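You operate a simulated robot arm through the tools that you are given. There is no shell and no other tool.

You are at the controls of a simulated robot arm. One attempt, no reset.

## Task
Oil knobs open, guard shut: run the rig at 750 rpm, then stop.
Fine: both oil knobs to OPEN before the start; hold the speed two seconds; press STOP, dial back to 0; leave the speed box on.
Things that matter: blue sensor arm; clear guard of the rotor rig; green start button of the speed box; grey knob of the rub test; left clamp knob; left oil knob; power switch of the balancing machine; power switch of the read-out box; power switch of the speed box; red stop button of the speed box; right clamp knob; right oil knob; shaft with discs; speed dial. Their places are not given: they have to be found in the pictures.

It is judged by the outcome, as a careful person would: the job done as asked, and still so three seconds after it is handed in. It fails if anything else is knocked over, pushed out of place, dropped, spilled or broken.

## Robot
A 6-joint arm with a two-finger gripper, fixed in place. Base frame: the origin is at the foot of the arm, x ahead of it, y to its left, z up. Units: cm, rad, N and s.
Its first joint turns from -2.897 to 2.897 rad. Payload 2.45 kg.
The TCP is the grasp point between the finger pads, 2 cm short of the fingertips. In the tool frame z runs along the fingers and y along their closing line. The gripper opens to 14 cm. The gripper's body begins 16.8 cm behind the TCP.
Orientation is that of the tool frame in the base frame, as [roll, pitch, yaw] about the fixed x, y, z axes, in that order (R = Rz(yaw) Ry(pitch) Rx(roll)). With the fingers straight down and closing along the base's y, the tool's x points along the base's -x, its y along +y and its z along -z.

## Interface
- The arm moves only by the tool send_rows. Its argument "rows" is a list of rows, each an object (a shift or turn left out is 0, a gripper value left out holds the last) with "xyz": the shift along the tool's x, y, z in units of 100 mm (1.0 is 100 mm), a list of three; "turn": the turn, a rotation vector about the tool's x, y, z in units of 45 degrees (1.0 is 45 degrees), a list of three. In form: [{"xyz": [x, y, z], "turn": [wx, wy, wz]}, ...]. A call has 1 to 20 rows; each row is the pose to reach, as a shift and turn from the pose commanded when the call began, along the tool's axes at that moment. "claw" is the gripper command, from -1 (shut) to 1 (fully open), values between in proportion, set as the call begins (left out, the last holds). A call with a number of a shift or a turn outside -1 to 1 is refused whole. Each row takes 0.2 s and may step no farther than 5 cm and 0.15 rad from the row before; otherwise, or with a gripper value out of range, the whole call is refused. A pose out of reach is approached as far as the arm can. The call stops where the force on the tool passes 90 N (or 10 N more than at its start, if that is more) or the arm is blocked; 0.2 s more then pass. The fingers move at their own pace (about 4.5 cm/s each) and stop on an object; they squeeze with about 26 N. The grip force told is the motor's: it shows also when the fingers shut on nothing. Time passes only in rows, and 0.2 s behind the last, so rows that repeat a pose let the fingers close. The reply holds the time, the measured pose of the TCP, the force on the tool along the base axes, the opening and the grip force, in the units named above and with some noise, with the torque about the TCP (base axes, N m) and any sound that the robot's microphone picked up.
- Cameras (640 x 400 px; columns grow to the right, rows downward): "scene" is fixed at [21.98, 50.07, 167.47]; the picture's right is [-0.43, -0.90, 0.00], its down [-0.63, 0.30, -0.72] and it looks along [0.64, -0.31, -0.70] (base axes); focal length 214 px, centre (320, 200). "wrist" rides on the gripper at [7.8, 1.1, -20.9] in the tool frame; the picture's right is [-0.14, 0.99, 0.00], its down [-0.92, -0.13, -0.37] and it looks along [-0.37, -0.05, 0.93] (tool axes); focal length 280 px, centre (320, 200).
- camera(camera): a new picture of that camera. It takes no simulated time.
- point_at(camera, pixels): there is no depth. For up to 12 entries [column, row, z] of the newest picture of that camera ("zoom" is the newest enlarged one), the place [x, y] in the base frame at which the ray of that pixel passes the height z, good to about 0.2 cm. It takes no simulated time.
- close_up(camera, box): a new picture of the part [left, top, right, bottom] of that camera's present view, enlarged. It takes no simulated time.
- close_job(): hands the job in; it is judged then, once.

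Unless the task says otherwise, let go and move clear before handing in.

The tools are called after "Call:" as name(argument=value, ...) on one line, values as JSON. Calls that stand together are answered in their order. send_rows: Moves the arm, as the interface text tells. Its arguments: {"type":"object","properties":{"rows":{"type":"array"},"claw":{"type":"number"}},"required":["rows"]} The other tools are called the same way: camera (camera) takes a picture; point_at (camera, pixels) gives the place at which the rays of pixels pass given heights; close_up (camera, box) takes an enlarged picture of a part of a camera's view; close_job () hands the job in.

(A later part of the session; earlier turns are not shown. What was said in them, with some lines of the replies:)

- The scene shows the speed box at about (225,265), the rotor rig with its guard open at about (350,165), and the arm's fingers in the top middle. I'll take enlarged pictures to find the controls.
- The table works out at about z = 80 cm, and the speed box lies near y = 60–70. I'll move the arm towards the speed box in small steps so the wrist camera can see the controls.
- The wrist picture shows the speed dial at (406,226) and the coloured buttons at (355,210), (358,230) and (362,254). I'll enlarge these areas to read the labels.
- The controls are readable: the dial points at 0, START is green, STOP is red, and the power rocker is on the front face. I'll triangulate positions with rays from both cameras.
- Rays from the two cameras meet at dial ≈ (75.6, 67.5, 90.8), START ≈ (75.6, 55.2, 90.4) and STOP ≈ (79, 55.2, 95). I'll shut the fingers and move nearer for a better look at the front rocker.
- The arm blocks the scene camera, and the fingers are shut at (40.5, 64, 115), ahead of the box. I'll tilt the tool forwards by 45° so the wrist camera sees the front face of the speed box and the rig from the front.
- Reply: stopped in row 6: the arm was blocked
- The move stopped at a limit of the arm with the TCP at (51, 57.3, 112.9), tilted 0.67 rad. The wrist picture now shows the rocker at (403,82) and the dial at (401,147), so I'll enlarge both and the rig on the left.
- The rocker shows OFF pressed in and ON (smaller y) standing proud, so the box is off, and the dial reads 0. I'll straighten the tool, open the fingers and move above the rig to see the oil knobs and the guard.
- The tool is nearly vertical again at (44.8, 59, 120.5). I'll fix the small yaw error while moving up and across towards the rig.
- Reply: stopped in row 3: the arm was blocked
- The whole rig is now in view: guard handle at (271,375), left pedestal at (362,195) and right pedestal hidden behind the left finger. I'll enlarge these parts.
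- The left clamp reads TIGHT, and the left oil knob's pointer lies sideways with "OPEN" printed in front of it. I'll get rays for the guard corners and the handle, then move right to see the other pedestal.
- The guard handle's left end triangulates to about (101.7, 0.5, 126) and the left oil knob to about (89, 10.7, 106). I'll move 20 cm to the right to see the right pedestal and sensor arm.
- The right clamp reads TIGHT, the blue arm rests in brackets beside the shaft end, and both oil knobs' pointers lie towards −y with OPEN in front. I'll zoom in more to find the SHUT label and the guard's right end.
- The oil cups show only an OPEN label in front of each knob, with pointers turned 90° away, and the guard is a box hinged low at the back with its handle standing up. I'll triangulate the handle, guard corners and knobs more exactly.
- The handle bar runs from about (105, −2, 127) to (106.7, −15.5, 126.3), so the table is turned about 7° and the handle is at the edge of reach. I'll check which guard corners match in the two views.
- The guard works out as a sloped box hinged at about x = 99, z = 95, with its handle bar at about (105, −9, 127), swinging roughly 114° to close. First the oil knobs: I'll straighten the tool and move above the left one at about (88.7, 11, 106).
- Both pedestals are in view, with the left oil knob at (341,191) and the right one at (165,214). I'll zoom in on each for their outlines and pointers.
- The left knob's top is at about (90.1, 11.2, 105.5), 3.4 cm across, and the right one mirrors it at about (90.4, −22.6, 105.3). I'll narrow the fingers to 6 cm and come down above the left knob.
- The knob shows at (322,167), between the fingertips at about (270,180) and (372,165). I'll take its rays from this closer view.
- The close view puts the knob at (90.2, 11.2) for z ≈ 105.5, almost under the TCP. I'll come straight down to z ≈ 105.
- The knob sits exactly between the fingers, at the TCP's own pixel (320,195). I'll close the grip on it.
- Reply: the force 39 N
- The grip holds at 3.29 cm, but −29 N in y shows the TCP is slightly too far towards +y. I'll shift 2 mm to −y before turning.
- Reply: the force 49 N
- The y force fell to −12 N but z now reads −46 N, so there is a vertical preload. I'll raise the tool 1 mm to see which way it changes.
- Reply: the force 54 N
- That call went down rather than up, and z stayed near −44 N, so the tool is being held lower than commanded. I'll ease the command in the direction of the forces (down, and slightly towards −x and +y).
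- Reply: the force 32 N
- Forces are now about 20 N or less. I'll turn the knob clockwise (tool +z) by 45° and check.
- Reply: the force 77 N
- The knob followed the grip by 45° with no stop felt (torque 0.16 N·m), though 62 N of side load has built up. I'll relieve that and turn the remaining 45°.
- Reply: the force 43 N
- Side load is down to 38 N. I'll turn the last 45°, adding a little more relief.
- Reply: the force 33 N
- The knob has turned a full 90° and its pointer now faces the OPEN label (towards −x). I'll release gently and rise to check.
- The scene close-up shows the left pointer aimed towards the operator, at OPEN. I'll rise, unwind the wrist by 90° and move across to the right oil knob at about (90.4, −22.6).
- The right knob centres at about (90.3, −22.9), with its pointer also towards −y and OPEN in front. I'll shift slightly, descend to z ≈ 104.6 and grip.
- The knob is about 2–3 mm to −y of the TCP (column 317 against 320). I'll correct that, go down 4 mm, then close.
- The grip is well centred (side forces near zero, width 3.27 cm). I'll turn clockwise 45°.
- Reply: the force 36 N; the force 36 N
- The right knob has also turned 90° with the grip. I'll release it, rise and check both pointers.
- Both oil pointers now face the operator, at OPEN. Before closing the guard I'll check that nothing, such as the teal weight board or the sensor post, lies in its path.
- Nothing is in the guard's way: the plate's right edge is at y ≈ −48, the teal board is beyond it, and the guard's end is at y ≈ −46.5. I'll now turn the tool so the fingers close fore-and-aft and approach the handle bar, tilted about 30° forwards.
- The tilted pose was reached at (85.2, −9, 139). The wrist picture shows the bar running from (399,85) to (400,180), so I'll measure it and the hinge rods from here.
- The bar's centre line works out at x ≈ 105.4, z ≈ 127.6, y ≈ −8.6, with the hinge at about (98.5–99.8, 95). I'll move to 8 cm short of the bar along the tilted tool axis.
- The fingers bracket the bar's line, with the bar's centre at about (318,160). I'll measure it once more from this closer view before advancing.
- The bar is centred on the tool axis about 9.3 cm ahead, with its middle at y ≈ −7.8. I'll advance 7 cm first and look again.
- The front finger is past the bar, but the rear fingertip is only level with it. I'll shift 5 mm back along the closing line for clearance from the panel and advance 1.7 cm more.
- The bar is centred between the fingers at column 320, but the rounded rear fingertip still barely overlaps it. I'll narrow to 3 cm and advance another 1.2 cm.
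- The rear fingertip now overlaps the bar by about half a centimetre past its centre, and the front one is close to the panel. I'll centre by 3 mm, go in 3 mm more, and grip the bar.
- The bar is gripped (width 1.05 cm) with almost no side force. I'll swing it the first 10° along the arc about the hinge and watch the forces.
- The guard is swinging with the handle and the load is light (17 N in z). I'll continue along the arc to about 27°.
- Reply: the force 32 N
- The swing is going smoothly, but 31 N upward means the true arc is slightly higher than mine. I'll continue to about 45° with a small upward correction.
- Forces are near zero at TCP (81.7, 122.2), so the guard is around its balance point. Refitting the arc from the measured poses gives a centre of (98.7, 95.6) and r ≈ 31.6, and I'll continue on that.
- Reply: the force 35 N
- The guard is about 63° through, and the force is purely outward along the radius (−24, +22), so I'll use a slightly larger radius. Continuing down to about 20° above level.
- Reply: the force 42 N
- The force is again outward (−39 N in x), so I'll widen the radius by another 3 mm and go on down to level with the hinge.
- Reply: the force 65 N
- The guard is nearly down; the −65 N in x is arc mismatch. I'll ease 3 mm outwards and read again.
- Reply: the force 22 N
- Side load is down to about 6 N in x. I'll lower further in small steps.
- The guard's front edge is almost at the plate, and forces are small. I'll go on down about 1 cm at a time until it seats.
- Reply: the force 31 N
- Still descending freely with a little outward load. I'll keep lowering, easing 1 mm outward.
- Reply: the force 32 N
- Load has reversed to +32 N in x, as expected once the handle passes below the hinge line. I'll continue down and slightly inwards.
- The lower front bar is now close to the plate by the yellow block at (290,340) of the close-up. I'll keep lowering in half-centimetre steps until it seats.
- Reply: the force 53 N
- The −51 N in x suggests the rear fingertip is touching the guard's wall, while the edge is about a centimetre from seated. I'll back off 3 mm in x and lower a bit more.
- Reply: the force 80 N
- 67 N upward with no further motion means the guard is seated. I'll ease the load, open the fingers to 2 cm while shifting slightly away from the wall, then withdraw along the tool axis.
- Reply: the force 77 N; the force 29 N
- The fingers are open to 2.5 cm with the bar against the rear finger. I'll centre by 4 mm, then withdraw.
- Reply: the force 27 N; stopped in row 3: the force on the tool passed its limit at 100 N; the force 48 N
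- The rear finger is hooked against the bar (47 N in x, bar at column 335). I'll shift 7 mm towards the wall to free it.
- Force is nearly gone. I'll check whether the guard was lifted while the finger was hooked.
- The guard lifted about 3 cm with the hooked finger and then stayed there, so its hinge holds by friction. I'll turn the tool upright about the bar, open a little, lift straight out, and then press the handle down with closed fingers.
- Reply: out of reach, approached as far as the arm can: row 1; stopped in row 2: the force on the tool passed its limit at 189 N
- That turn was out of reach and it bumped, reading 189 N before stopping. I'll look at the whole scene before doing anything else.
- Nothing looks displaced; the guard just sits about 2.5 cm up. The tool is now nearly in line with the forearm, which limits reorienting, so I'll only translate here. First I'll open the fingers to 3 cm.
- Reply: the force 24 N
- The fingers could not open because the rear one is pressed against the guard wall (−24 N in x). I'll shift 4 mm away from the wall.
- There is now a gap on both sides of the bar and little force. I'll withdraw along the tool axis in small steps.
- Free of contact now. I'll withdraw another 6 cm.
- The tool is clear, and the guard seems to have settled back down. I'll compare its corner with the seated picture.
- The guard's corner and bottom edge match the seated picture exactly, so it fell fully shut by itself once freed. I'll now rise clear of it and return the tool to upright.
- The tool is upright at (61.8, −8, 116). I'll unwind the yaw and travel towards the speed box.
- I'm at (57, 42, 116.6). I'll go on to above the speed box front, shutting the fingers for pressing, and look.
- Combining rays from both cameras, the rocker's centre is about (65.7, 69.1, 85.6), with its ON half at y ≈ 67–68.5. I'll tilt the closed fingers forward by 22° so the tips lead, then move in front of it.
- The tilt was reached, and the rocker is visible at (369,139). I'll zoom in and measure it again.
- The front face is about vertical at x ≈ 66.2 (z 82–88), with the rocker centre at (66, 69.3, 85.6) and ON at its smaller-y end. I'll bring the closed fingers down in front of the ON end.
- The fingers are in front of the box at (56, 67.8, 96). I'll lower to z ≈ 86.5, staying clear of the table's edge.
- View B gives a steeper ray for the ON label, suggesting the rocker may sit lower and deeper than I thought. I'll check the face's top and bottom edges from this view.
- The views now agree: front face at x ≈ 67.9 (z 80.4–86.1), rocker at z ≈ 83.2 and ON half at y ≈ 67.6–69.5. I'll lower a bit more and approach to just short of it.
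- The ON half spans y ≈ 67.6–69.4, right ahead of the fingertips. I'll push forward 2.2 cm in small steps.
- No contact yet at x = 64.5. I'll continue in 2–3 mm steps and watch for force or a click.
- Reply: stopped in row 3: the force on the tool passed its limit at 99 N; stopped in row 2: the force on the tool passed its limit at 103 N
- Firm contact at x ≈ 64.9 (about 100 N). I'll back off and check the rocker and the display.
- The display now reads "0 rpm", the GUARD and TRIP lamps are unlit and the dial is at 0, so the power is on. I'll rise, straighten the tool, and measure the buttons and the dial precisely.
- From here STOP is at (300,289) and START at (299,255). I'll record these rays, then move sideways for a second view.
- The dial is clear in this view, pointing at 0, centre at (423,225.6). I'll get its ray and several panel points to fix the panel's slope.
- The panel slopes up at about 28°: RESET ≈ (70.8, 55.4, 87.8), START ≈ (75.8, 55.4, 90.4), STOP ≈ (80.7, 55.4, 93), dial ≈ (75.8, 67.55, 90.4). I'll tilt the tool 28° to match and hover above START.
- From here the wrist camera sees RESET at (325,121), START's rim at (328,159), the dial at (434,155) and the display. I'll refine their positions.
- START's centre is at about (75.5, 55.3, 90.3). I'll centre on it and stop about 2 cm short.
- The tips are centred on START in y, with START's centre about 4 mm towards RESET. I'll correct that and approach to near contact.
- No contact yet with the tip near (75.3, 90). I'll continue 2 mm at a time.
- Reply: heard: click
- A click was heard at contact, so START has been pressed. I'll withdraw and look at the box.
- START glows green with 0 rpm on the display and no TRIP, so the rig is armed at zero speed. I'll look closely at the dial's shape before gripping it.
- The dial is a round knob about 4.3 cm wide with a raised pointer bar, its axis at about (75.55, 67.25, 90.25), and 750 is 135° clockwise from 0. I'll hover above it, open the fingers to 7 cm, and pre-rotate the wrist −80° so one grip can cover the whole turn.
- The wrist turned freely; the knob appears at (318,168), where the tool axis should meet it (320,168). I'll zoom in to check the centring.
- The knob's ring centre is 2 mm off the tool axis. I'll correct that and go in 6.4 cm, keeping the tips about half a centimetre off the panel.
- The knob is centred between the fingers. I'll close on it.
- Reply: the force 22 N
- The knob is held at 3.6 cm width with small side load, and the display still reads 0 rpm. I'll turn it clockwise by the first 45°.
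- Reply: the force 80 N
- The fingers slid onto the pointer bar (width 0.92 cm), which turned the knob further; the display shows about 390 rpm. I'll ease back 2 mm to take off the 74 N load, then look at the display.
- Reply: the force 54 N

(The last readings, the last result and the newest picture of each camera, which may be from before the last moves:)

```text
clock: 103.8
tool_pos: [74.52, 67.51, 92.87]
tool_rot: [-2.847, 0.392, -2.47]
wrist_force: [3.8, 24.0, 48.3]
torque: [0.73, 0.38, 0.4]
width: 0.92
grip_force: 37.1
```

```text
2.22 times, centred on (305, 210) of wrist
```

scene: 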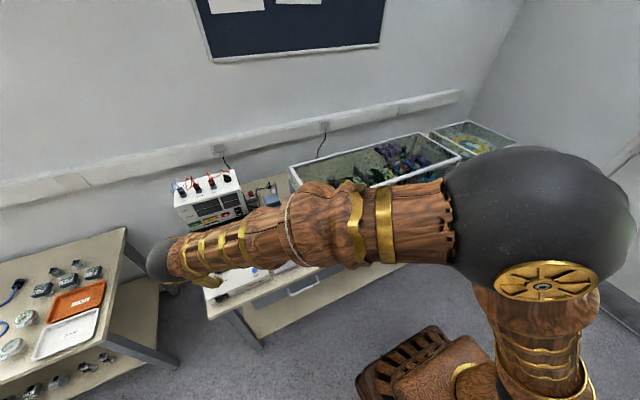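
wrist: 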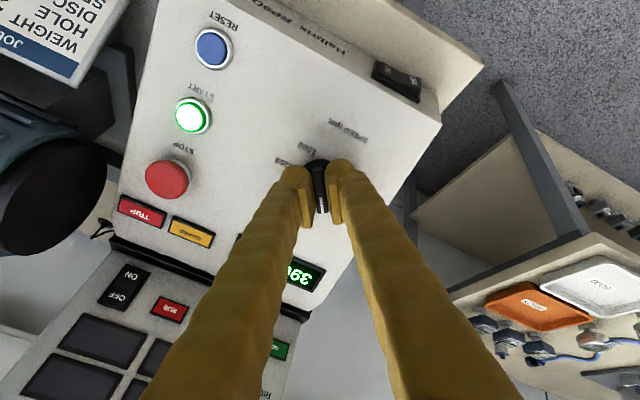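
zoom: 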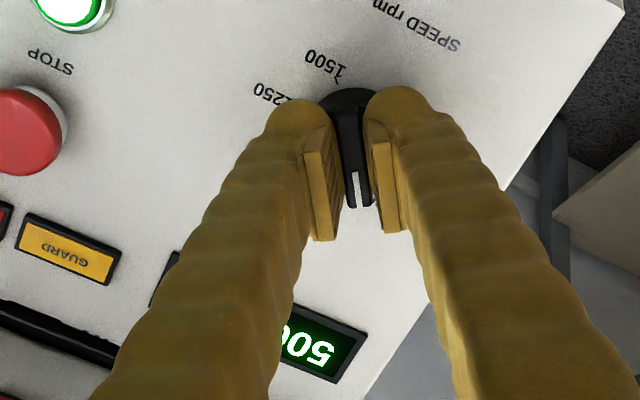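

The display has settled at about 500 rpm, with the bar firmly between the fingers. 750 is another 45° clockwise, so I'll turn that amount with a little relief.

Call:
send_rows(rows=[{"xyz": [0, 0, -0.008], "turn": [0, 0, 0.15]}, {"xyz": [0, 0, -0.012], "turn": [0, 0, 0.3]}, {"xyz": [0, 0, -0.012], "turn": [0, 0, 0.45]}, {"xyz": [0, 0, -0.012], "turn": [0, 0, 0.6]}, {"xyz": [0, 0, -0.012], "turn": [0, 0, 0.75]}, {"xyz": [0, 0, -0.012], "turn": [0, 0, 0.9]}, {"xyz": [0, 0, -0.012], "turn": [0, 0, 1.0]}])

Call:
camera(camera="wrist")

Call:
close_up(camera="wrist", box=[230, 120, 500, 330])

Call:
close_up(camera="scene", box=[180, 220, 280, 300])

```text
clock: 105.3
tool_pos: [74.42, 67.42, 92.81]
tool_rot: [3.052, 0.476, 2.946]
wrist_force: [7.5, 69.1, -4.5]
torque: [0.44, 0.09, 0.41]
width: 0.93
grip_force: 37.1
```

```text
taken
```

wrist: 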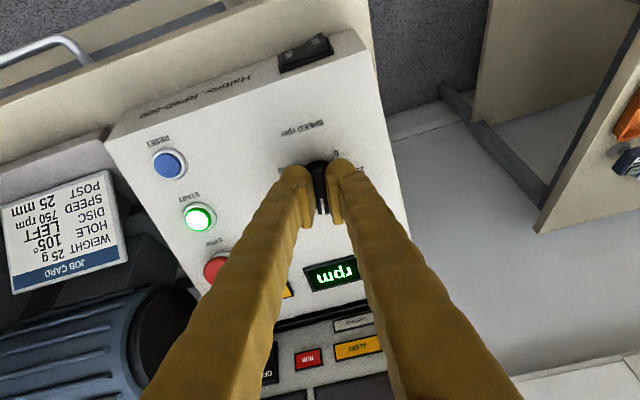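

```text
1.90 times, centred on (365, 225) of wrist
```

zoom: 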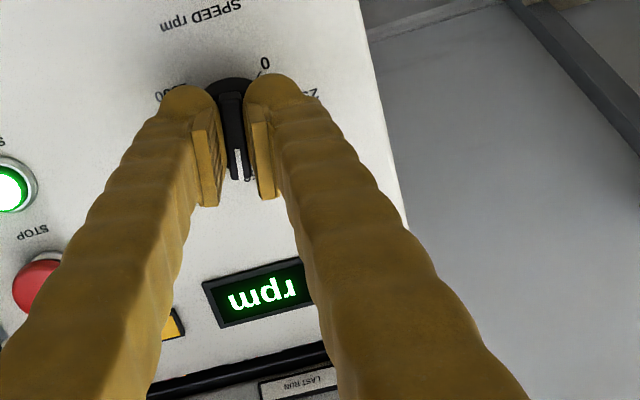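

```text
5.00 times, centred on (230, 260) of scene
```

zoom: 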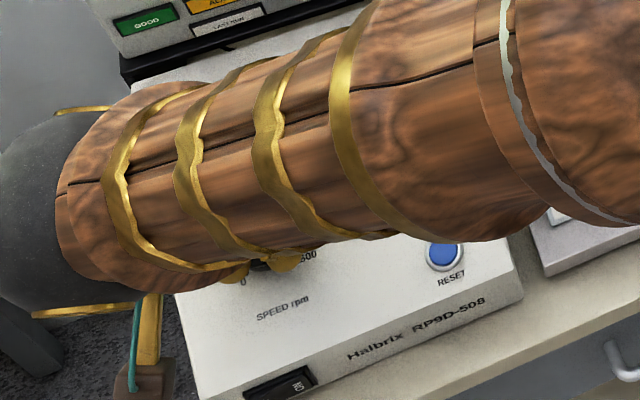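

The digits are hidden by a finger, but the bar now stands about 10° clockwise of straight up (tool at +9.9°), which would be roughly 800 rpm. I'll turn back 10° so the bar points exactly at 750, and relieve the side load.

Call:
send_rows(rows=[{"xyz": [0, 0.008, 0], "turn": [0, 0, -0.11]}, {"xyz": [0, 0.016, 0], "turn": [0, 0, -0.22]}])

Call:
camera(camera="wrist")

Call:
close_up(camera="wrist", box=[260, 120, 420, 310])

```text
clock: 106.0
tool_pos: [74.38, 67.48, 92.84]
tool_rot: [-3.137, 0.485, -3.139]
wrist_force: [-14.5, 60.2, -12.3]
torque: [0.5, 0.19, 0.41]
width: 0.94
grip_force: 36.5
```

```text
taken
```

wrist: 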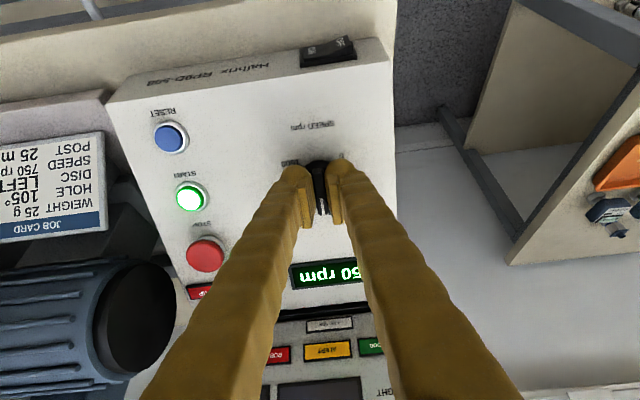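

```text
2.11 times, centred on (340, 215) of wrist
```

zoom: 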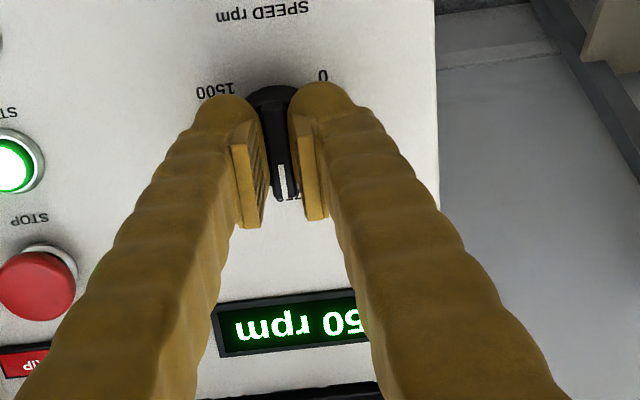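

The display shows "…50 rpm" with the bar exactly on 750. I'll open the fingers gently off the bar, withdraw, and confirm the reading.

Call:
send_rows(rows=[{"xyz": [0, 0, 0]}, {"xyz": [0, 0, 0]}], claw=-0.5)

Call:
send_rows(rows=[{"xyz": [0, 0, -0.2]}, {"xyz": [0, 0, -0.5]}, {"xyz": [0, 0, -0.8]}])

Call:
camera(camera="wrist")

Call:
close_up(camera="wrist", box=[230, 80, 440, 270])

Call:
close_up(camera="scene", box=[180, 220, 280, 300])

```text
clock: 106.5
tool_pos: [74.54, 67.3, 92.89]
tool_rot: [-3.138, 0.484, 3.142]
wrist_force: [-1.2, 0.5, -0.5]
torque: [0.02, 0.01, -0.01]
width: 3.49
grip_force: 0.1
```

```text
clock: 107.3
tool_pos: [70.82, 67.56, 99.94]
tool_rot: [3.141, 0.486, 3.142]
wrist_force: [0.0, 0.2, -0.6]
torque: [-0.01, -0.04, 0.03]
width: 3.48
grip_force: 0.0
```

```text
taken
```

wrist: 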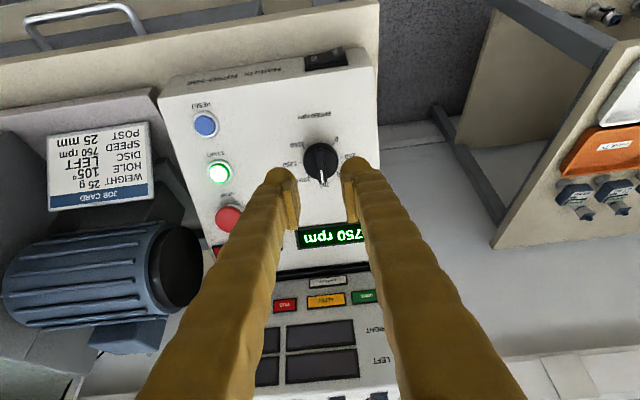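

```text
2.11 times, centred on (335, 175) of wrist
```

zoom: 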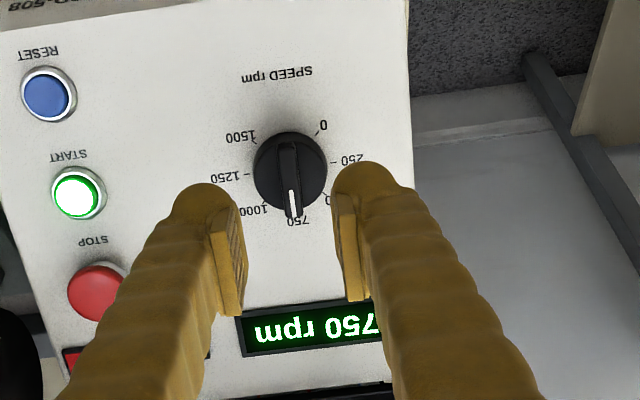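

```text
5.00 times, centred on (230, 260) of scene
```

zoom: 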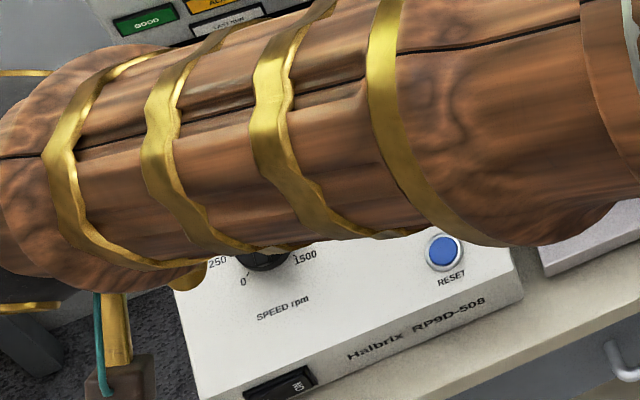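

The display reads exactly 750 rpm at t ≈ 107. While it holds that speed I'll shut the fingers and move over to STOP, measuring its head at (229,217).

Call:
point_at(camera="wrist", pixels=[[229.3, 217.6, 93], [229.3, 217.6, 95], [229.3, 217.6, 96]])

Call:
send_rows(rows=[{"xyz": [-0.15, -0.33, 0.03]}, {"xyz": [-0.3, -0.66, 0.06]}, {"xyz": [-0.45, -1.0, 0.1]}], claw=-1)

Call:
camera(camera="wrist")

Call:
close_up(camera="wrist", box=[250, 100, 460, 290])

```text
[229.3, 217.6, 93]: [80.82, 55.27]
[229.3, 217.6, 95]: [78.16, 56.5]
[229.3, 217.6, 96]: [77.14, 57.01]
```

```text
clock: 108.2
tool_pos: [75.12, 57.36, 101.22]
tool_rot: [-3.14, 0.485, 3.14]
wrist_force: [0.2, -0.7, -0.2]
torque: [-0.02, 0.02, -0.01]
width: 0.0
grip_force: 26.5
```

```text
taken
```

wrist: 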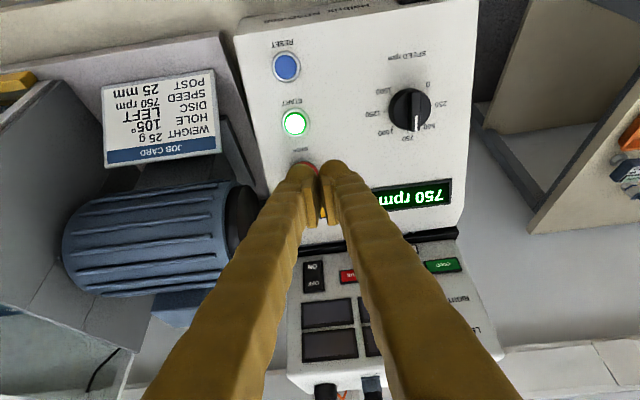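

```text
2.11 times, centred on (355, 195) of wrist
```

zoom: 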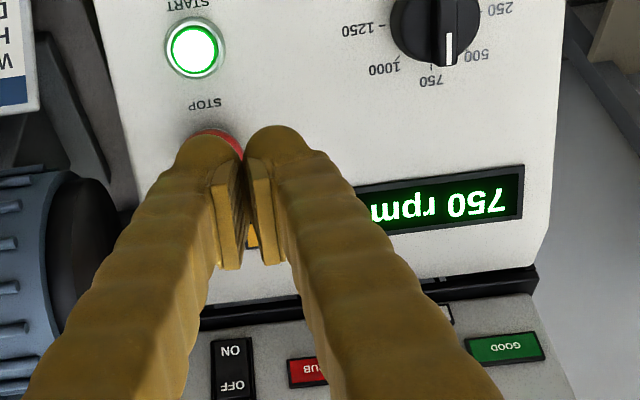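

The display holds 750 rpm at t = 108.2. I'll centre over STOP and approach to about 2 cm.

Call:
send_rows(rows=[{"xyz": [-0.04, -0.1, 0.1]}, {"xyz": [-0.08, -0.186, 0.25]}, {"xyz": [-0.08, -0.186, 0.4]}, {"xyz": [-0.08, -0.186, 0.48]}])

Call:
camera(camera="wrist")

Call:
close_up(camera="wrist", box=[250, 80, 460, 270])

```text
clock: 109.2
tool_pos: [78.2, 55.45, 97.49]
tool_rot: [-3.139, 0.486, 3.14]
wrist_force: [0.3, 0.0, -0.3]
torque: [-0.02, 0.0, 0.03]
width: 0.01
grip_force: 26.4
```

```text
taken
```

wrist: 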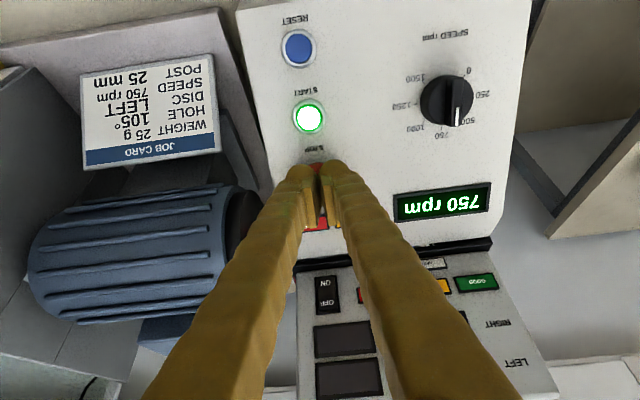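

```text
2.11 times, centred on (355, 175) of wrist
```

zoom: 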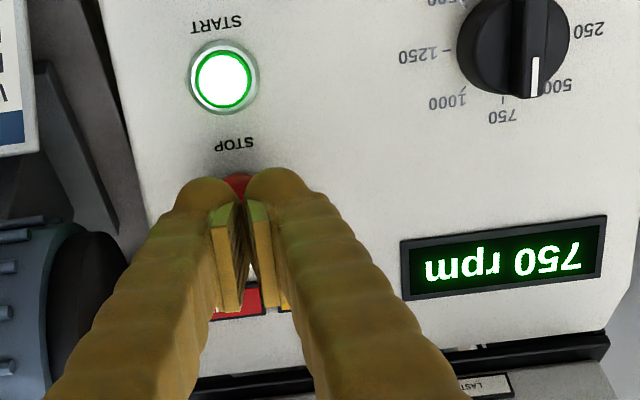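

STOP's red head is right under the tips and the speed is still 750 rpm at t = 109.2. I'll advance slowly, in 2–3 mm steps, until it clicks.

Call:
send_rows(rows=[{"xyz": [0, 0, 0.03]}, {"xyz": [0, 0, 0.06]}, {"xyz": [0, 0, 0.09]}, {"xyz": [0, 0, 0.11]}])

Call:
send_rows(rows=[{"xyz": [0, 0, 0.02]}, {"xyz": [0, 0, 0.04]}])

Call:
close_up(camera="wrist", box=[250, 80, 460, 270])

```text
clock: 110.2
tool_pos: [78.71, 55.61, 96.44]
tool_rot: [-3.141, 0.484, 3.142]
wrist_force: [0.3, 0.6, -0.3]
torque: [0.03, -0.02, -0.01]
width: 0.01
grip_force: 26.0
```

```text
clock: 110.8
tool_pos: [79.03, 55.61, 96.18]
tool_rot: [-3.14, 0.486, -3.14]
wrist_force: [0.7, -0.6, -0.1]
torque: [0.0, -0.04, -0.02]
width: 0.0
grip_force: 26.7
```

```text
2.11 times, centred on (355, 175) of wrist
```

zoom: 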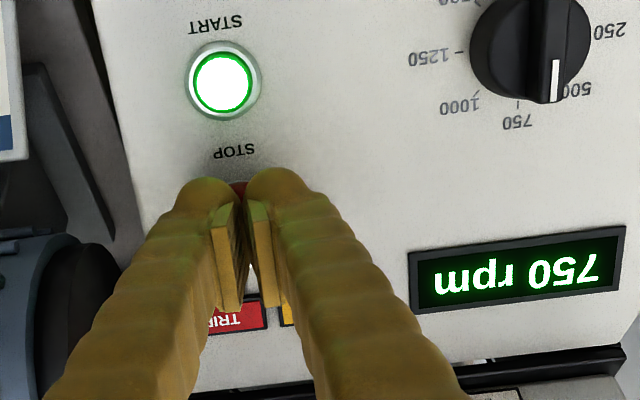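

Speed has held at 750 rpm for over 3 s. I'll continue pressing towards STOP.

Call:
send_rows(rows=[{"xyz": [0, 0, 0.02]}, {"xyz": [0, 0, 0.04]}])

Call:
send_rows(rows=[{"xyz": [0, 0, 0.02]}])

Call:
send_rows(rows=[{"xyz": [0, 0, 0.02]}])

Call:
close_up(camera="wrist", box=[250, 80, 460, 270])

```text
clock: 111.3
tool_pos: [79.01, 55.43, 95.65]
tool_rot: [-3.14, 0.486, 3.141]
wrist_force: [0.3, -0.1, 0.1]
torque: [0.01, -0.03, 0.01]
width: 0.02
grip_force: 26.6
```

```text
clock: 111.8
tool_pos: [79.16, 55.45, 95.48]
tool_rot: [-3.14, 0.486, -3.141]
wrist_force: [-0.1, -0.7, -0.2]
torque: [0.0, 0.0, -0.03]
width: 0.01
grip_force: 25.7
```

```text
clock: 112.2
tool_pos: [79.19, 55.59, 95.51]
tool_rot: [-3.139, 0.486, 3.14]
wrist_force: [0.2, -0.7, 0.5]
torque: [-0.02, 0.02, 0.0]
width: 0.02
grip_force: 26.3
```

```text
2.11 times, centred on (355, 175) of wrist
```

zoom: 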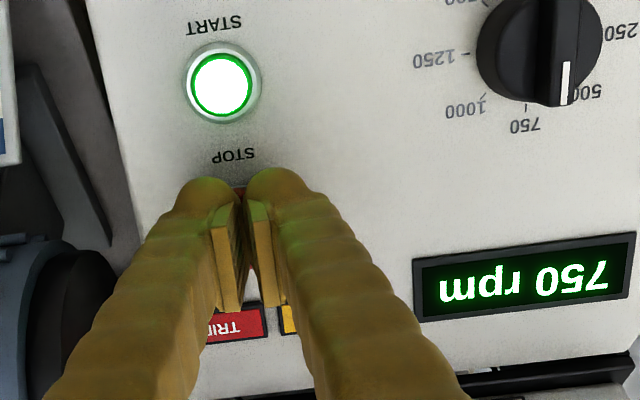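

Call:
send_rows(rows=[{"xyz": [0, 0, 0.02]}])

Call:
send_rows(rows=[{"xyz": [0, 0, 0.02]}])

Call:
send_rows(rows=[{"xyz": [0, 0, 0.02]}])

Call:
camera(camera="wrist")

```text
clock: 112.5
tool_pos: [79.24, 55.52, 95.22]
tool_rot: [-3.139, 0.487, -3.14]
wrist_force: [-1.0, 0.5, 1.0]
torque: [0.01, 0.01, 0.0]
width: 0.6
grip_force: 29.5
```

```text
clock: 113.0
tool_pos: [79.39, 55.56, 94.97]
tool_rot: [-3.14, 0.485, 3.14]
wrist_force: [-1.9, 1.5, 2.6]
torque: [0.05, 0.03, 0.04]
width: 0.61
grip_force: 29.1
heard: click
```

```text
clock: 113.3
tool_pos: [79.46, 55.66, 94.83]
tool_rot: [-3.14, 0.485, -3.141]
wrist_force: [-7.5, -0.7, 9.3]
torque: [-0.03, 0.2, 0.03]
width: 0.59
grip_force: 29.3
```

```text
taken
```

wrist: 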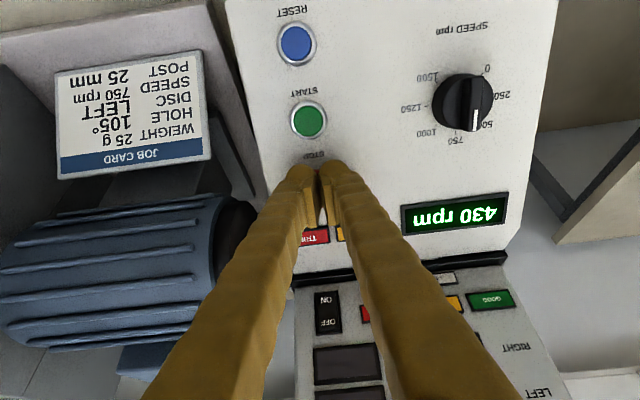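

STOP clicked at t ≈ 113; the START lamp is out and the speed is falling (430 rpm). I'll withdraw and go back over the dial, opening the fingers to 3.5 cm.

Call:
send_rows(rows=[{"xyz": [0, 0, -0.1]}, {"xyz": [0, 0, -0.45]}, {"xyz": [0, 0, -0.8]}])

Call:
send_rows(rows=[{"xyz": [0.15, 0.33, -0.02]}, {"xyz": [0.3, 0.66, -0.03]}, {"xyz": [0.44, 1.0, -0.04]}], claw=-0.5)

Call:
send_rows(rows=[{"xyz": [0.05, 0.1, 0]}, {"xyz": [0.087, 0.18, 0]}])

Call:
camera(camera="wrist")

Call:
close_up(camera="wrist", box=[230, 80, 440, 270])

```text
clock: 114.2
tool_pos: [75.85, 55.5, 101.77]
tool_rot: [-3.138, 0.484, 3.141]
wrist_force: [1.0, 0.3, -0.7]
torque: [0.02, -0.04, 0.02]
width: 0.0
grip_force: 29.1
```

```text
clock: 115.0
tool_pos: [71.71, 65.53, 100.22]
tool_rot: [-3.14, 0.486, 3.139]
wrist_force: [0.4, -0.4, -0.4]
torque: [-0.01, 0.01, 0.02]
width: 3.55
grip_force: 0.1
```

```text
clock: 115.5
tool_pos: [71.02, 67.42, 99.71]
tool_rot: [-3.139, 0.486, 3.142]
wrist_force: [-0.3, 0.6, -0.1]
torque: [0.02, -0.01, 0.03]
width: 3.46
grip_force: 0.1
```

```text
taken
```

wrist: 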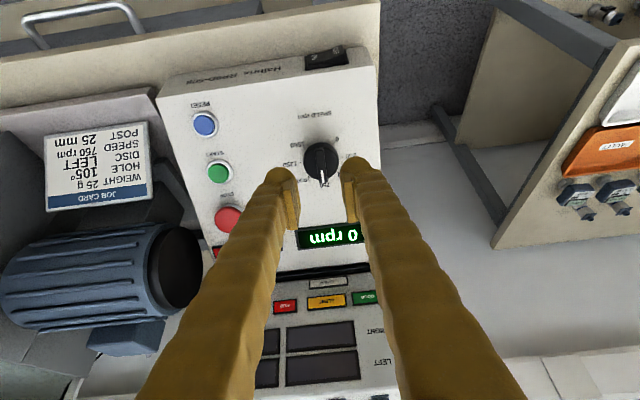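

```text
2.11 times, centred on (335, 175) of wrist
```

zoom: 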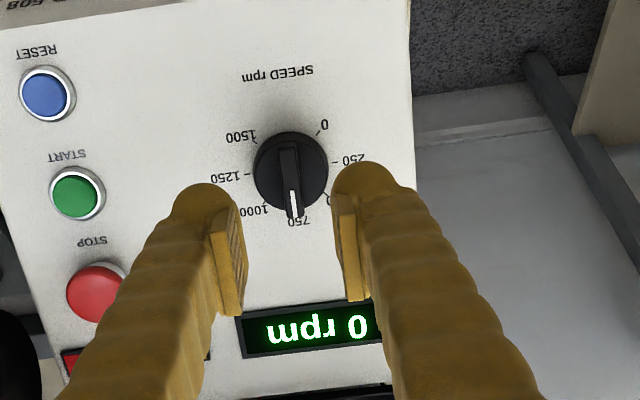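

The display reads 0 rpm, STOP has worked and the dial still points at 750. I'll go in to the same depth as before and grip the pointer bar.

Call:
send_rows(rows=[{"xyz": [0.006, 0, 0.3]}, {"xyz": [0.012, -0.005, 0.55]}, {"xyz": [0.012, -0.005, 0.7]}, {"xyz": [0.012, -0.005, 0.755]}])

Call:
send_rows(rows=[{"xyz": [0, 0, 0]}, {"xyz": [0, 0, 0]}, {"xyz": [0, 0, 0]}], claw=-1)

Call:
close_up(camera="wrist", box=[260, 120, 420, 310])

```text
clock: 116.5
tool_pos: [74.44, 67.33, 93.09]
tool_rot: [-3.14, 0.486, -3.141]
wrist_force: [0.2, -0.2, 0.3]
torque: [-0.02, -0.02, 0.0]
width: 3.5
grip_force: 0.0
```

```text
clock: 117.3
tool_pos: [74.32, 67.48, 93.14]
tool_rot: [3.141, 0.487, -3.141]
wrist_force: [7.5, 36.1, -8.3]
torque: [0.28, -0.04, 0.22]
width: 0.95
grip_force: 34.9
```

```text
2.11 times, centred on (340, 215) of wrist
```

zoom: 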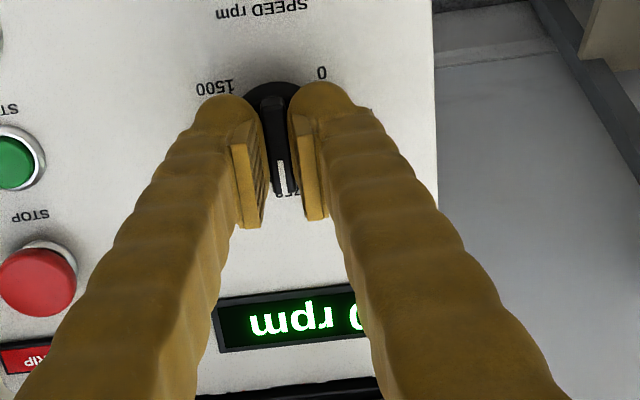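

The bar is gripped (0.95 cm), with 36 N towards +y. I'll centre by 1.5 mm and turn counter-clockwise 45°.

Call:
send_rows(rows=[{"xyz": [0, 0.008, 0]}, {"xyz": [0, 0.015, 0]}])

Call:
send_rows(rows=[{"turn": [0, 0, -0.15]}, {"turn": [0, 0, -0.3]}, {"turn": [0, 0, -0.45]}, {"turn": [0, 0, -0.6]}, {"turn": [0, 0, -0.75]}, {"turn": [0, 0, -0.9]}, {"turn": [0, 0, -1.0]}])

Call:
close_up(camera="wrist", box=[230, 100, 410, 270])

```text
clock: 118.0
tool_pos: [74.38, 67.58, 93.05]
tool_rot: [-3.139, 0.486, -3.141]
wrist_force: [-0.2, 34.7, 1.3]
torque: [0.28, -0.02, 0.23]
width: 0.91
grip_force: 35.9
```

```text
clock: 119.5
tool_pos: [74.37, 67.36, 93.18]
tool_rot: [-2.782, 0.334, -2.295]
wrist_force: [-1.2, 12.1, 19.2]
torque: [0.19, -0.15, 0.09]
width: 0.89
grip_force: 36.0
```

```text
2.35 times, centred on (320, 185) of wrist
```

zoom: 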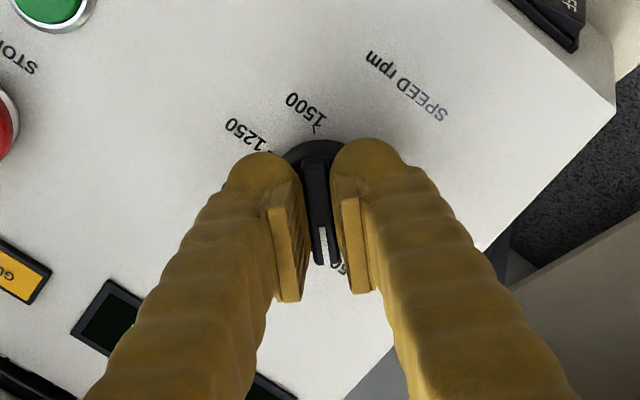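

The bar turned with the grip to 500 with low forces. I'll turn another 45° counter-clockwise.

Call:
send_rows(rows=[{"turn": [0, 0, -0.15]}, {"turn": [0, 0, -0.3]}, {"turn": [0, 0, -0.45]}, {"turn": [0, 0, -0.6]}, {"turn": [0, 0, -0.75]}, {"turn": [0, 0, -0.9]}, {"turn": [0, 0, -1.0]}])

Call:
close_up(camera="wrist", box=[230, 100, 410, 270])

```text
clock: 121.2
tool_pos: [74.49, 67.35, 93.13]
tool_rot: [-2.657, -0.005, -1.572]
wrist_force: [44.1, -17.0, 26.4]
torque: [0.14, -0.58, -0.08]
width: 0.92
grip_force: 36.2
```

```text
2.35 times, centred on (320, 185) of wrist
```

zoom: 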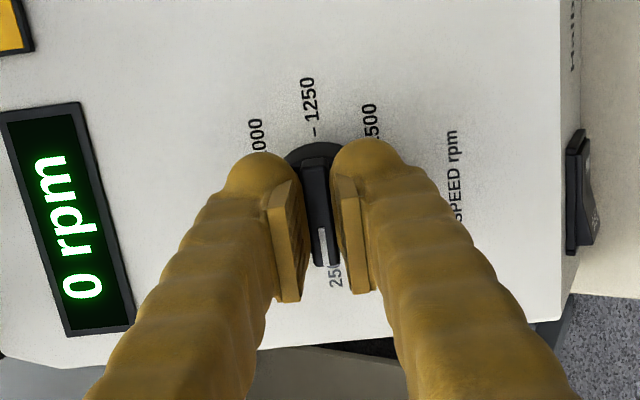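

The bar is at 250 now, with about 50 N side load. I'll relieve 2 mm and turn the last 45° to 0.

Call:
send_rows(rows=[{"xyz": [0.003, -0.01, 0]}, {"xyz": [0.005, -0.02, 0]}])

Call:
send_rows(rows=[{"turn": [0, 0, -0.15]}, {"turn": [0, 0, -0.3]}, {"turn": [0, 0, -0.45]}, {"turn": [0, 0, -0.6]}, {"turn": [0, 0, -0.75]}, {"turn": [0, 0, -0.9]}, {"turn": [0, 0, -1.0]}])

Call:
close_up(camera="wrist", box=[230, 100, 410, 270])

```text
clock: 121.8
tool_pos: [74.47, 67.26, 93.08]
tool_rot: [-2.657, -0.003, -1.574]
wrist_force: [25.6, -22.7, 23.5]
torque: [-0.2, -0.35, -0.15]
width: 0.9
grip_force: 36.6
```

```text
clock: 123.3
tool_pos: [74.54, 67.45, 93.13]
tool_rot: [-2.785, -0.337, -0.845]
wrist_force: [19.7, 3.2, 8.7]
torque: [0.2, -0.03, 0.08]
width: 0.91
grip_force: 36.2
```

```text
2.35 times, centred on (320, 185) of wrist
```

zoom: 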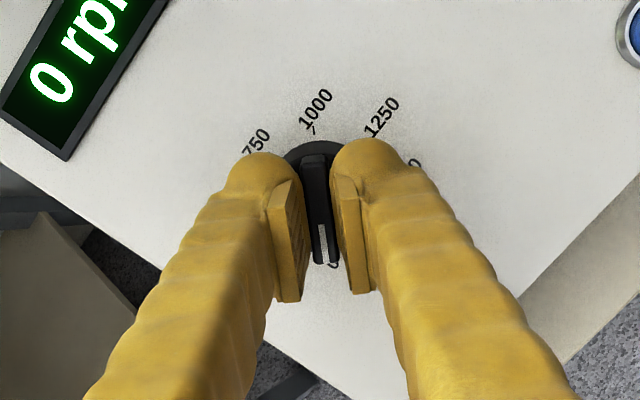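

The bar now lies along the 0–1000 line with its pointer at 0. I'll open the fingers, withdraw and check.

Call:
send_rows(rows=[{"xyz": [0, 0, 0]}, {"xyz": [0, 0, 0]}], claw=-0.5)

Call:
send_rows(rows=[{"xyz": [0, 0, -0.2]}, {"xyz": [0, 0, -0.5]}, {"xyz": [0, 0, -0.9]}])

Call:
camera(camera="wrist")

Call:
close_up(camera="wrist", box=[250, 90, 390, 220])

```text
clock: 124.0
tool_pos: [74.55, 67.35, 93.14]
tool_rot: [-2.788, -0.337, -0.846]
wrist_force: [0.2, 0.1, 0.8]
torque: [0.05, -0.01, 0.0]
width: 3.52
grip_force: 0.0
```

```text
clock: 124.8
tool_pos: [70.32, 67.35, 101.14]
tool_rot: [-2.789, -0.337, -0.847]
wrist_force: [0.2, -0.4, -0.3]
torque: [-0.01, -0.01, -0.01]
width: 3.48
grip_force: 0.1
```

```text
taken
```

wrist: 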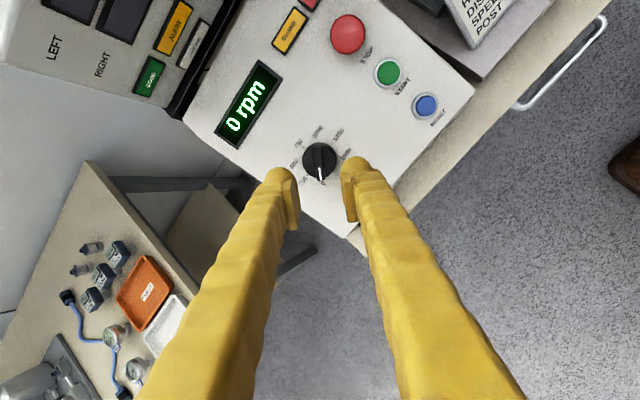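

```text
3.08 times, centred on (320, 155) of wrist
```

zoom: 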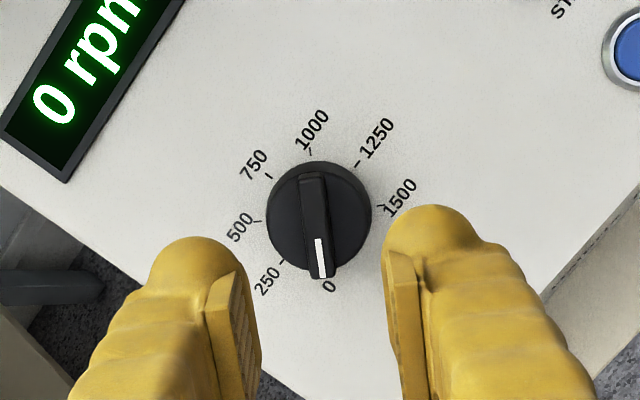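

The pointer is at 0 and the display reads 0 rpm. I'll zoom in to check the alignment closely.

Call:
close_up(camera="wrist", box=[290, 130, 350, 190])

```text
6.67 times, centred on (320, 160) of wrist
```

zoom: 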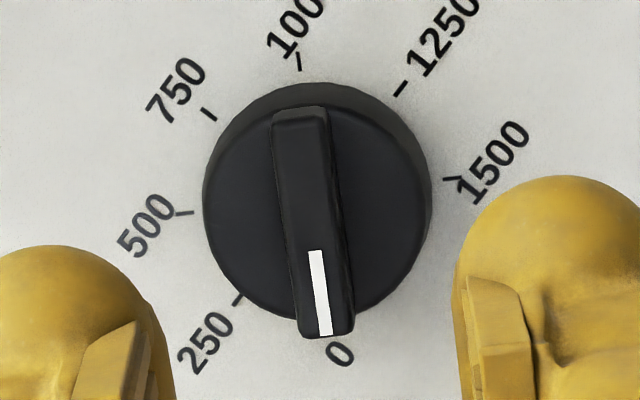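

The bar is within about 1° of the 0 mark. I'll withdraw further, unwind the wrist, and rise so the scene camera can check everything.

Call:
send_rows(rows=[{"xyz": [0, 0, -0.4]}, {"xyz": [0, 0, -0.8]}, {"xyz": [0, 0, -1.0]}])

Call:
send_rows(rows=[{"xyz": [0, 0, -0.15], "turn": [0, 0, 0.17]}, {"xyz": [0, 0, -0.3], "turn": [0, 0, 0.34]}, {"xyz": [0, 0, -0.45], "turn": [0, 0, 0.51]}, {"xyz": [0, 0, -0.6], "turn": [0, 0, 0.68]}, {"xyz": [0, 0, -0.75], "turn": [0, 0, 0.85]}, {"xyz": [0, 0, -0.9], "turn": [0, 0, 1.0]}])

Call:
send_rows(rows=[{"turn": [0, 0, 0.17]}, {"turn": [0, 0, 0.34]}, {"turn": [0, 0, 0.51]}, {"turn": [0, 0, 0.68]}, {"turn": [0, 0, 0.85]}, {"turn": [0, 0, 1.0]}])

Call:
send_rows(rows=[{"turn": [0, 0, 0.17]}, {"turn": [0, 0, 0.34]}, {"turn": [0, 0, 0.51]}, {"turn": [0, 0, 0.68]}, {"turn": [0, 0, 0.85]}, {"turn": [0, 0, 1.0]}])

```text
clock: 125.5
tool_pos: [65.58, 67.57, 109.95]
tool_rot: [-2.787, -0.336, -0.848]
wrist_force: [0.0, 0.8, -0.3]
torque: [0.0, -0.03, 0.01]
width: 3.51
grip_force: 0.0
```

```text
clock: 127.0
tool_pos: [61.48, 67.41, 117.95]
tool_rot: [-2.656, -0.002, -1.576]
wrist_force: [0.4, -0.7, -0.1]
torque: [-0.02, 0.01, 0.0]
width: 3.49
grip_force: 0.1
```

```text
clock: 128.3
tool_pos: [61.39, 67.54, 117.96]
tool_rot: [-2.784, 0.335, -2.298]
wrist_force: [0.4, 0.5, 0.3]
torque: [0.0, 0.01, -0.02]
width: 3.48
grip_force: 0.1
```

```text
clock: 129.8
tool_pos: [61.49, 67.46, 117.91]
tool_rot: [-3.141, 0.484, -3.142]
wrist_force: [-0.6, 0.8, 1.4]
torque: [0.01, 0.02, -0.01]
width: 3.51
grip_force: 0.0
```

The tool is unwound at (61.5, 67.5, 118). I'll straighten it and go back up to about the starting place.

Call:
send_rows(rows=[{"xyz": [0, 0, -0.2], "turn": [0, 0.16, 0]}, {"xyz": [0, -0.1, -0.4], "turn": [0, 0.32, 0]}, {"xyz": [0, -0.2, -0.6], "turn": [0, 0.48, 0]}, {"xyz": [0, -0.3, -0.8], "turn": [0, 0.617, 0]}])

Call:
send_rows(rows=[{"xyz": [0.05, -0.33, -0.33]}, {"xyz": [0.1, -0.66, -0.66]}, {"xyz": [0.1, -1.0, -1.0]}])

Call:
send_rows(rows=[{"xyz": [0.05, -0.33, -0.33]}, {"xyz": [0.1, -0.66, -0.66]}, {"xyz": [0.1, -1.0, -1.0]}])

Call:
send_rows(rows=[{"xyz": [0.05, -0.4, -0.1]}, {"xyz": [0.1, -0.8, -0.2]}, {"xyz": [0.1, -1.0, -0.4]}])

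Call:
camera(camera="scene")

Call:
camera(camera="wrist")

```text
clock: 130.8
tool_pos: [57.72, 64.48, 124.97]
tool_rot: [-3.139, -0.001, 3.141]
wrist_force: [-0.4, 0.5, 0.6]
torque: [-0.01, 0.01, 0.0]
width: 3.53
grip_force: 0.1
```

```text
clock: 131.6
tool_pos: [56.79, 54.58, 135.03]
tool_rot: [-3.138, -0.001, 3.139]
wrist_force: [0.4, -0.2, -0.3]
torque: [-0.05, 0.04, 0.02]
width: 3.51
grip_force: 0.0
```

```text
clock: 132.3
tool_pos: [55.85, 44.45, 144.96]
tool_rot: [-3.139, 0.0, 3.139]
wrist_force: [0.0, 0.6, -0.3]
torque: [0.0, 0.05, 0.01]
width: 3.51
grip_force: 0.0
```

```text
clock: 133.2
tool_pos: [54.63, 34.45, 149.05]
tool_rot: [-3.14, -0.001, 3.14]
wrist_force: [0.3, 0.2, -0.7]
torque: [-0.06, -0.01, 0.01]
width: 3.51
grip_force: 0.0
```

```text
taken
```

scene: 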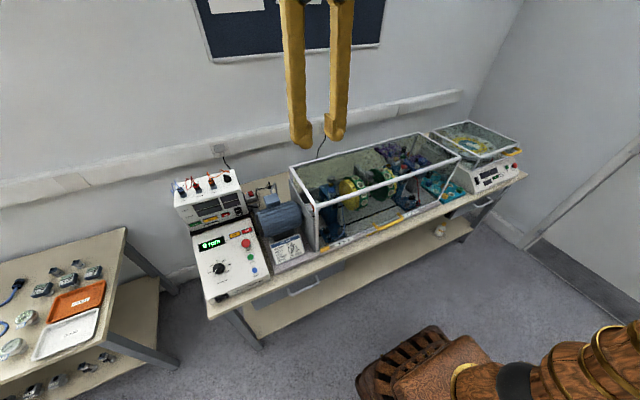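

```text
taken
```

wrist: 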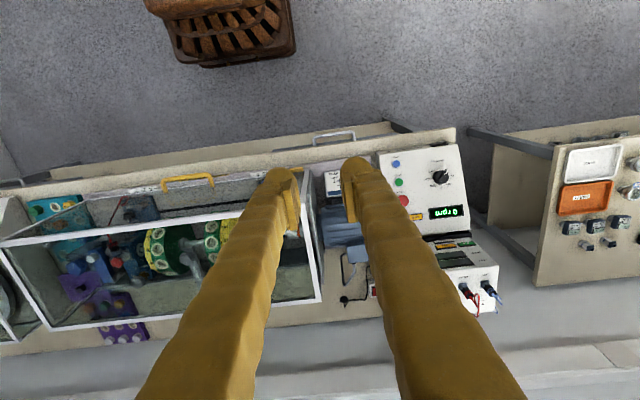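

Call:
close_up(camera="scene", box=[180, 210, 300, 310])

Call:
close_up(camera="scene", box=[280, 120, 480, 260])

Call:
close_up(camera="scene", box=[300, 190, 360, 260])

Call:
close_up(camera="scene", box=[205, 255, 235, 280])

Call:
close_up(camera="scene", box=[310, 145, 430, 215])

```text
4.00 times, centred on (240, 260) of scene
```

zoom: 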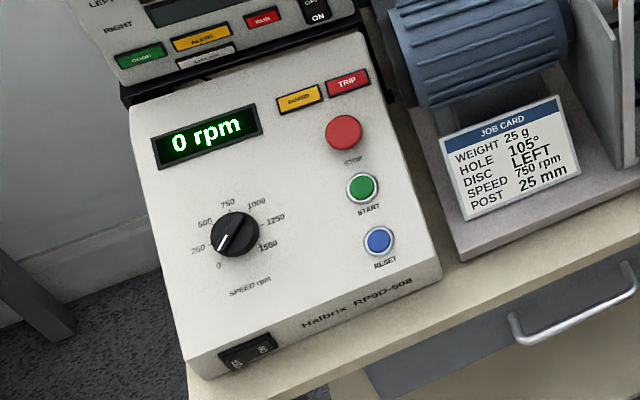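

```text
2.86 times, centred on (380, 190) of scene
```

zoom: 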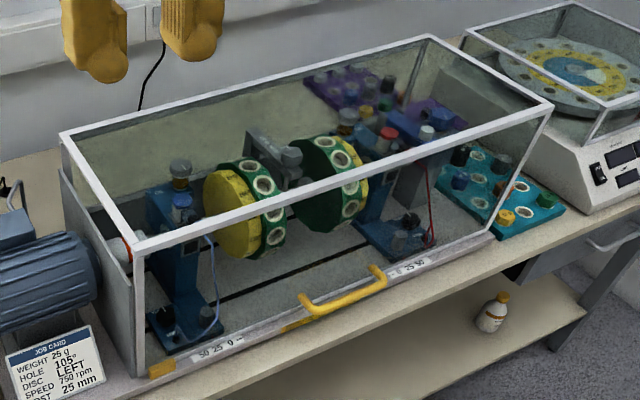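

```text
5.71 times, centred on (330, 225) of scene
```

zoom: 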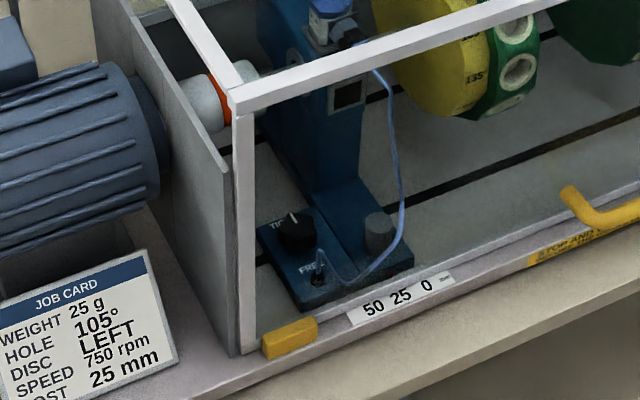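

```text
16.00 times, centred on (220, 268) of scene
```

zoom: 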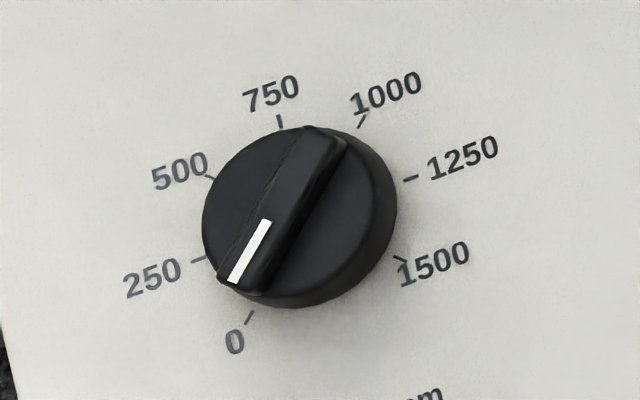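

```text
5.33 times, centred on (370, 180) of scene
```

zoom: 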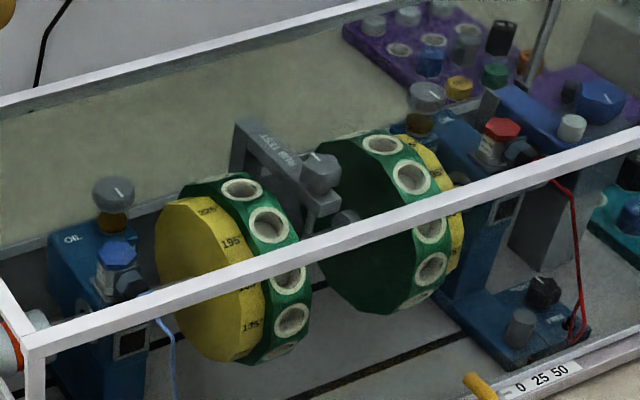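

All checks agree: both oil pointers are at OPEN, the guard is seated, the display is lit at 0 rpm, the START lamp is out, the dial bar is on the 0 mark, and nothing else has moved. The arm is clear, so I'll hand the job in.

Call:
close_job()

```text
The job is handed in.
```

The rig was run at 750 rpm and stopped, and I've handed the job in. The last pictures show the end state you asked for.

- **Oil knobs:** both were turned to OPEN before the start.
- **Guard:** it was shut before the start and is still shut. It lifted about 3 cm when a finger caught the handle, then fell shut by itself once the finger was free.
- **Run:** the speed box was switched on and START pressed with the dial at 0. The display held 750 rpm for at least 3.5 seconds (t ≈ 107.3 to 110.8 at least) before STOP was pressed at t ≈ 113.
- **Dial overshoot:** while I was setting it, the dial went about 10° past 750 for under a second, roughly 800 rpm by its position. I did not see a reading above 750.
- **End state:** the display reads 0 rpm, the dial is back at 0 (within about 1°), and the speed box is left on.
- **Force:** while I was freeing the fingers from the handle, the arm read 189 N and stopped. I saw no damage or displacement in the pictures afterwards.

Nothing else looks moved, and the arm is clear of the bench.
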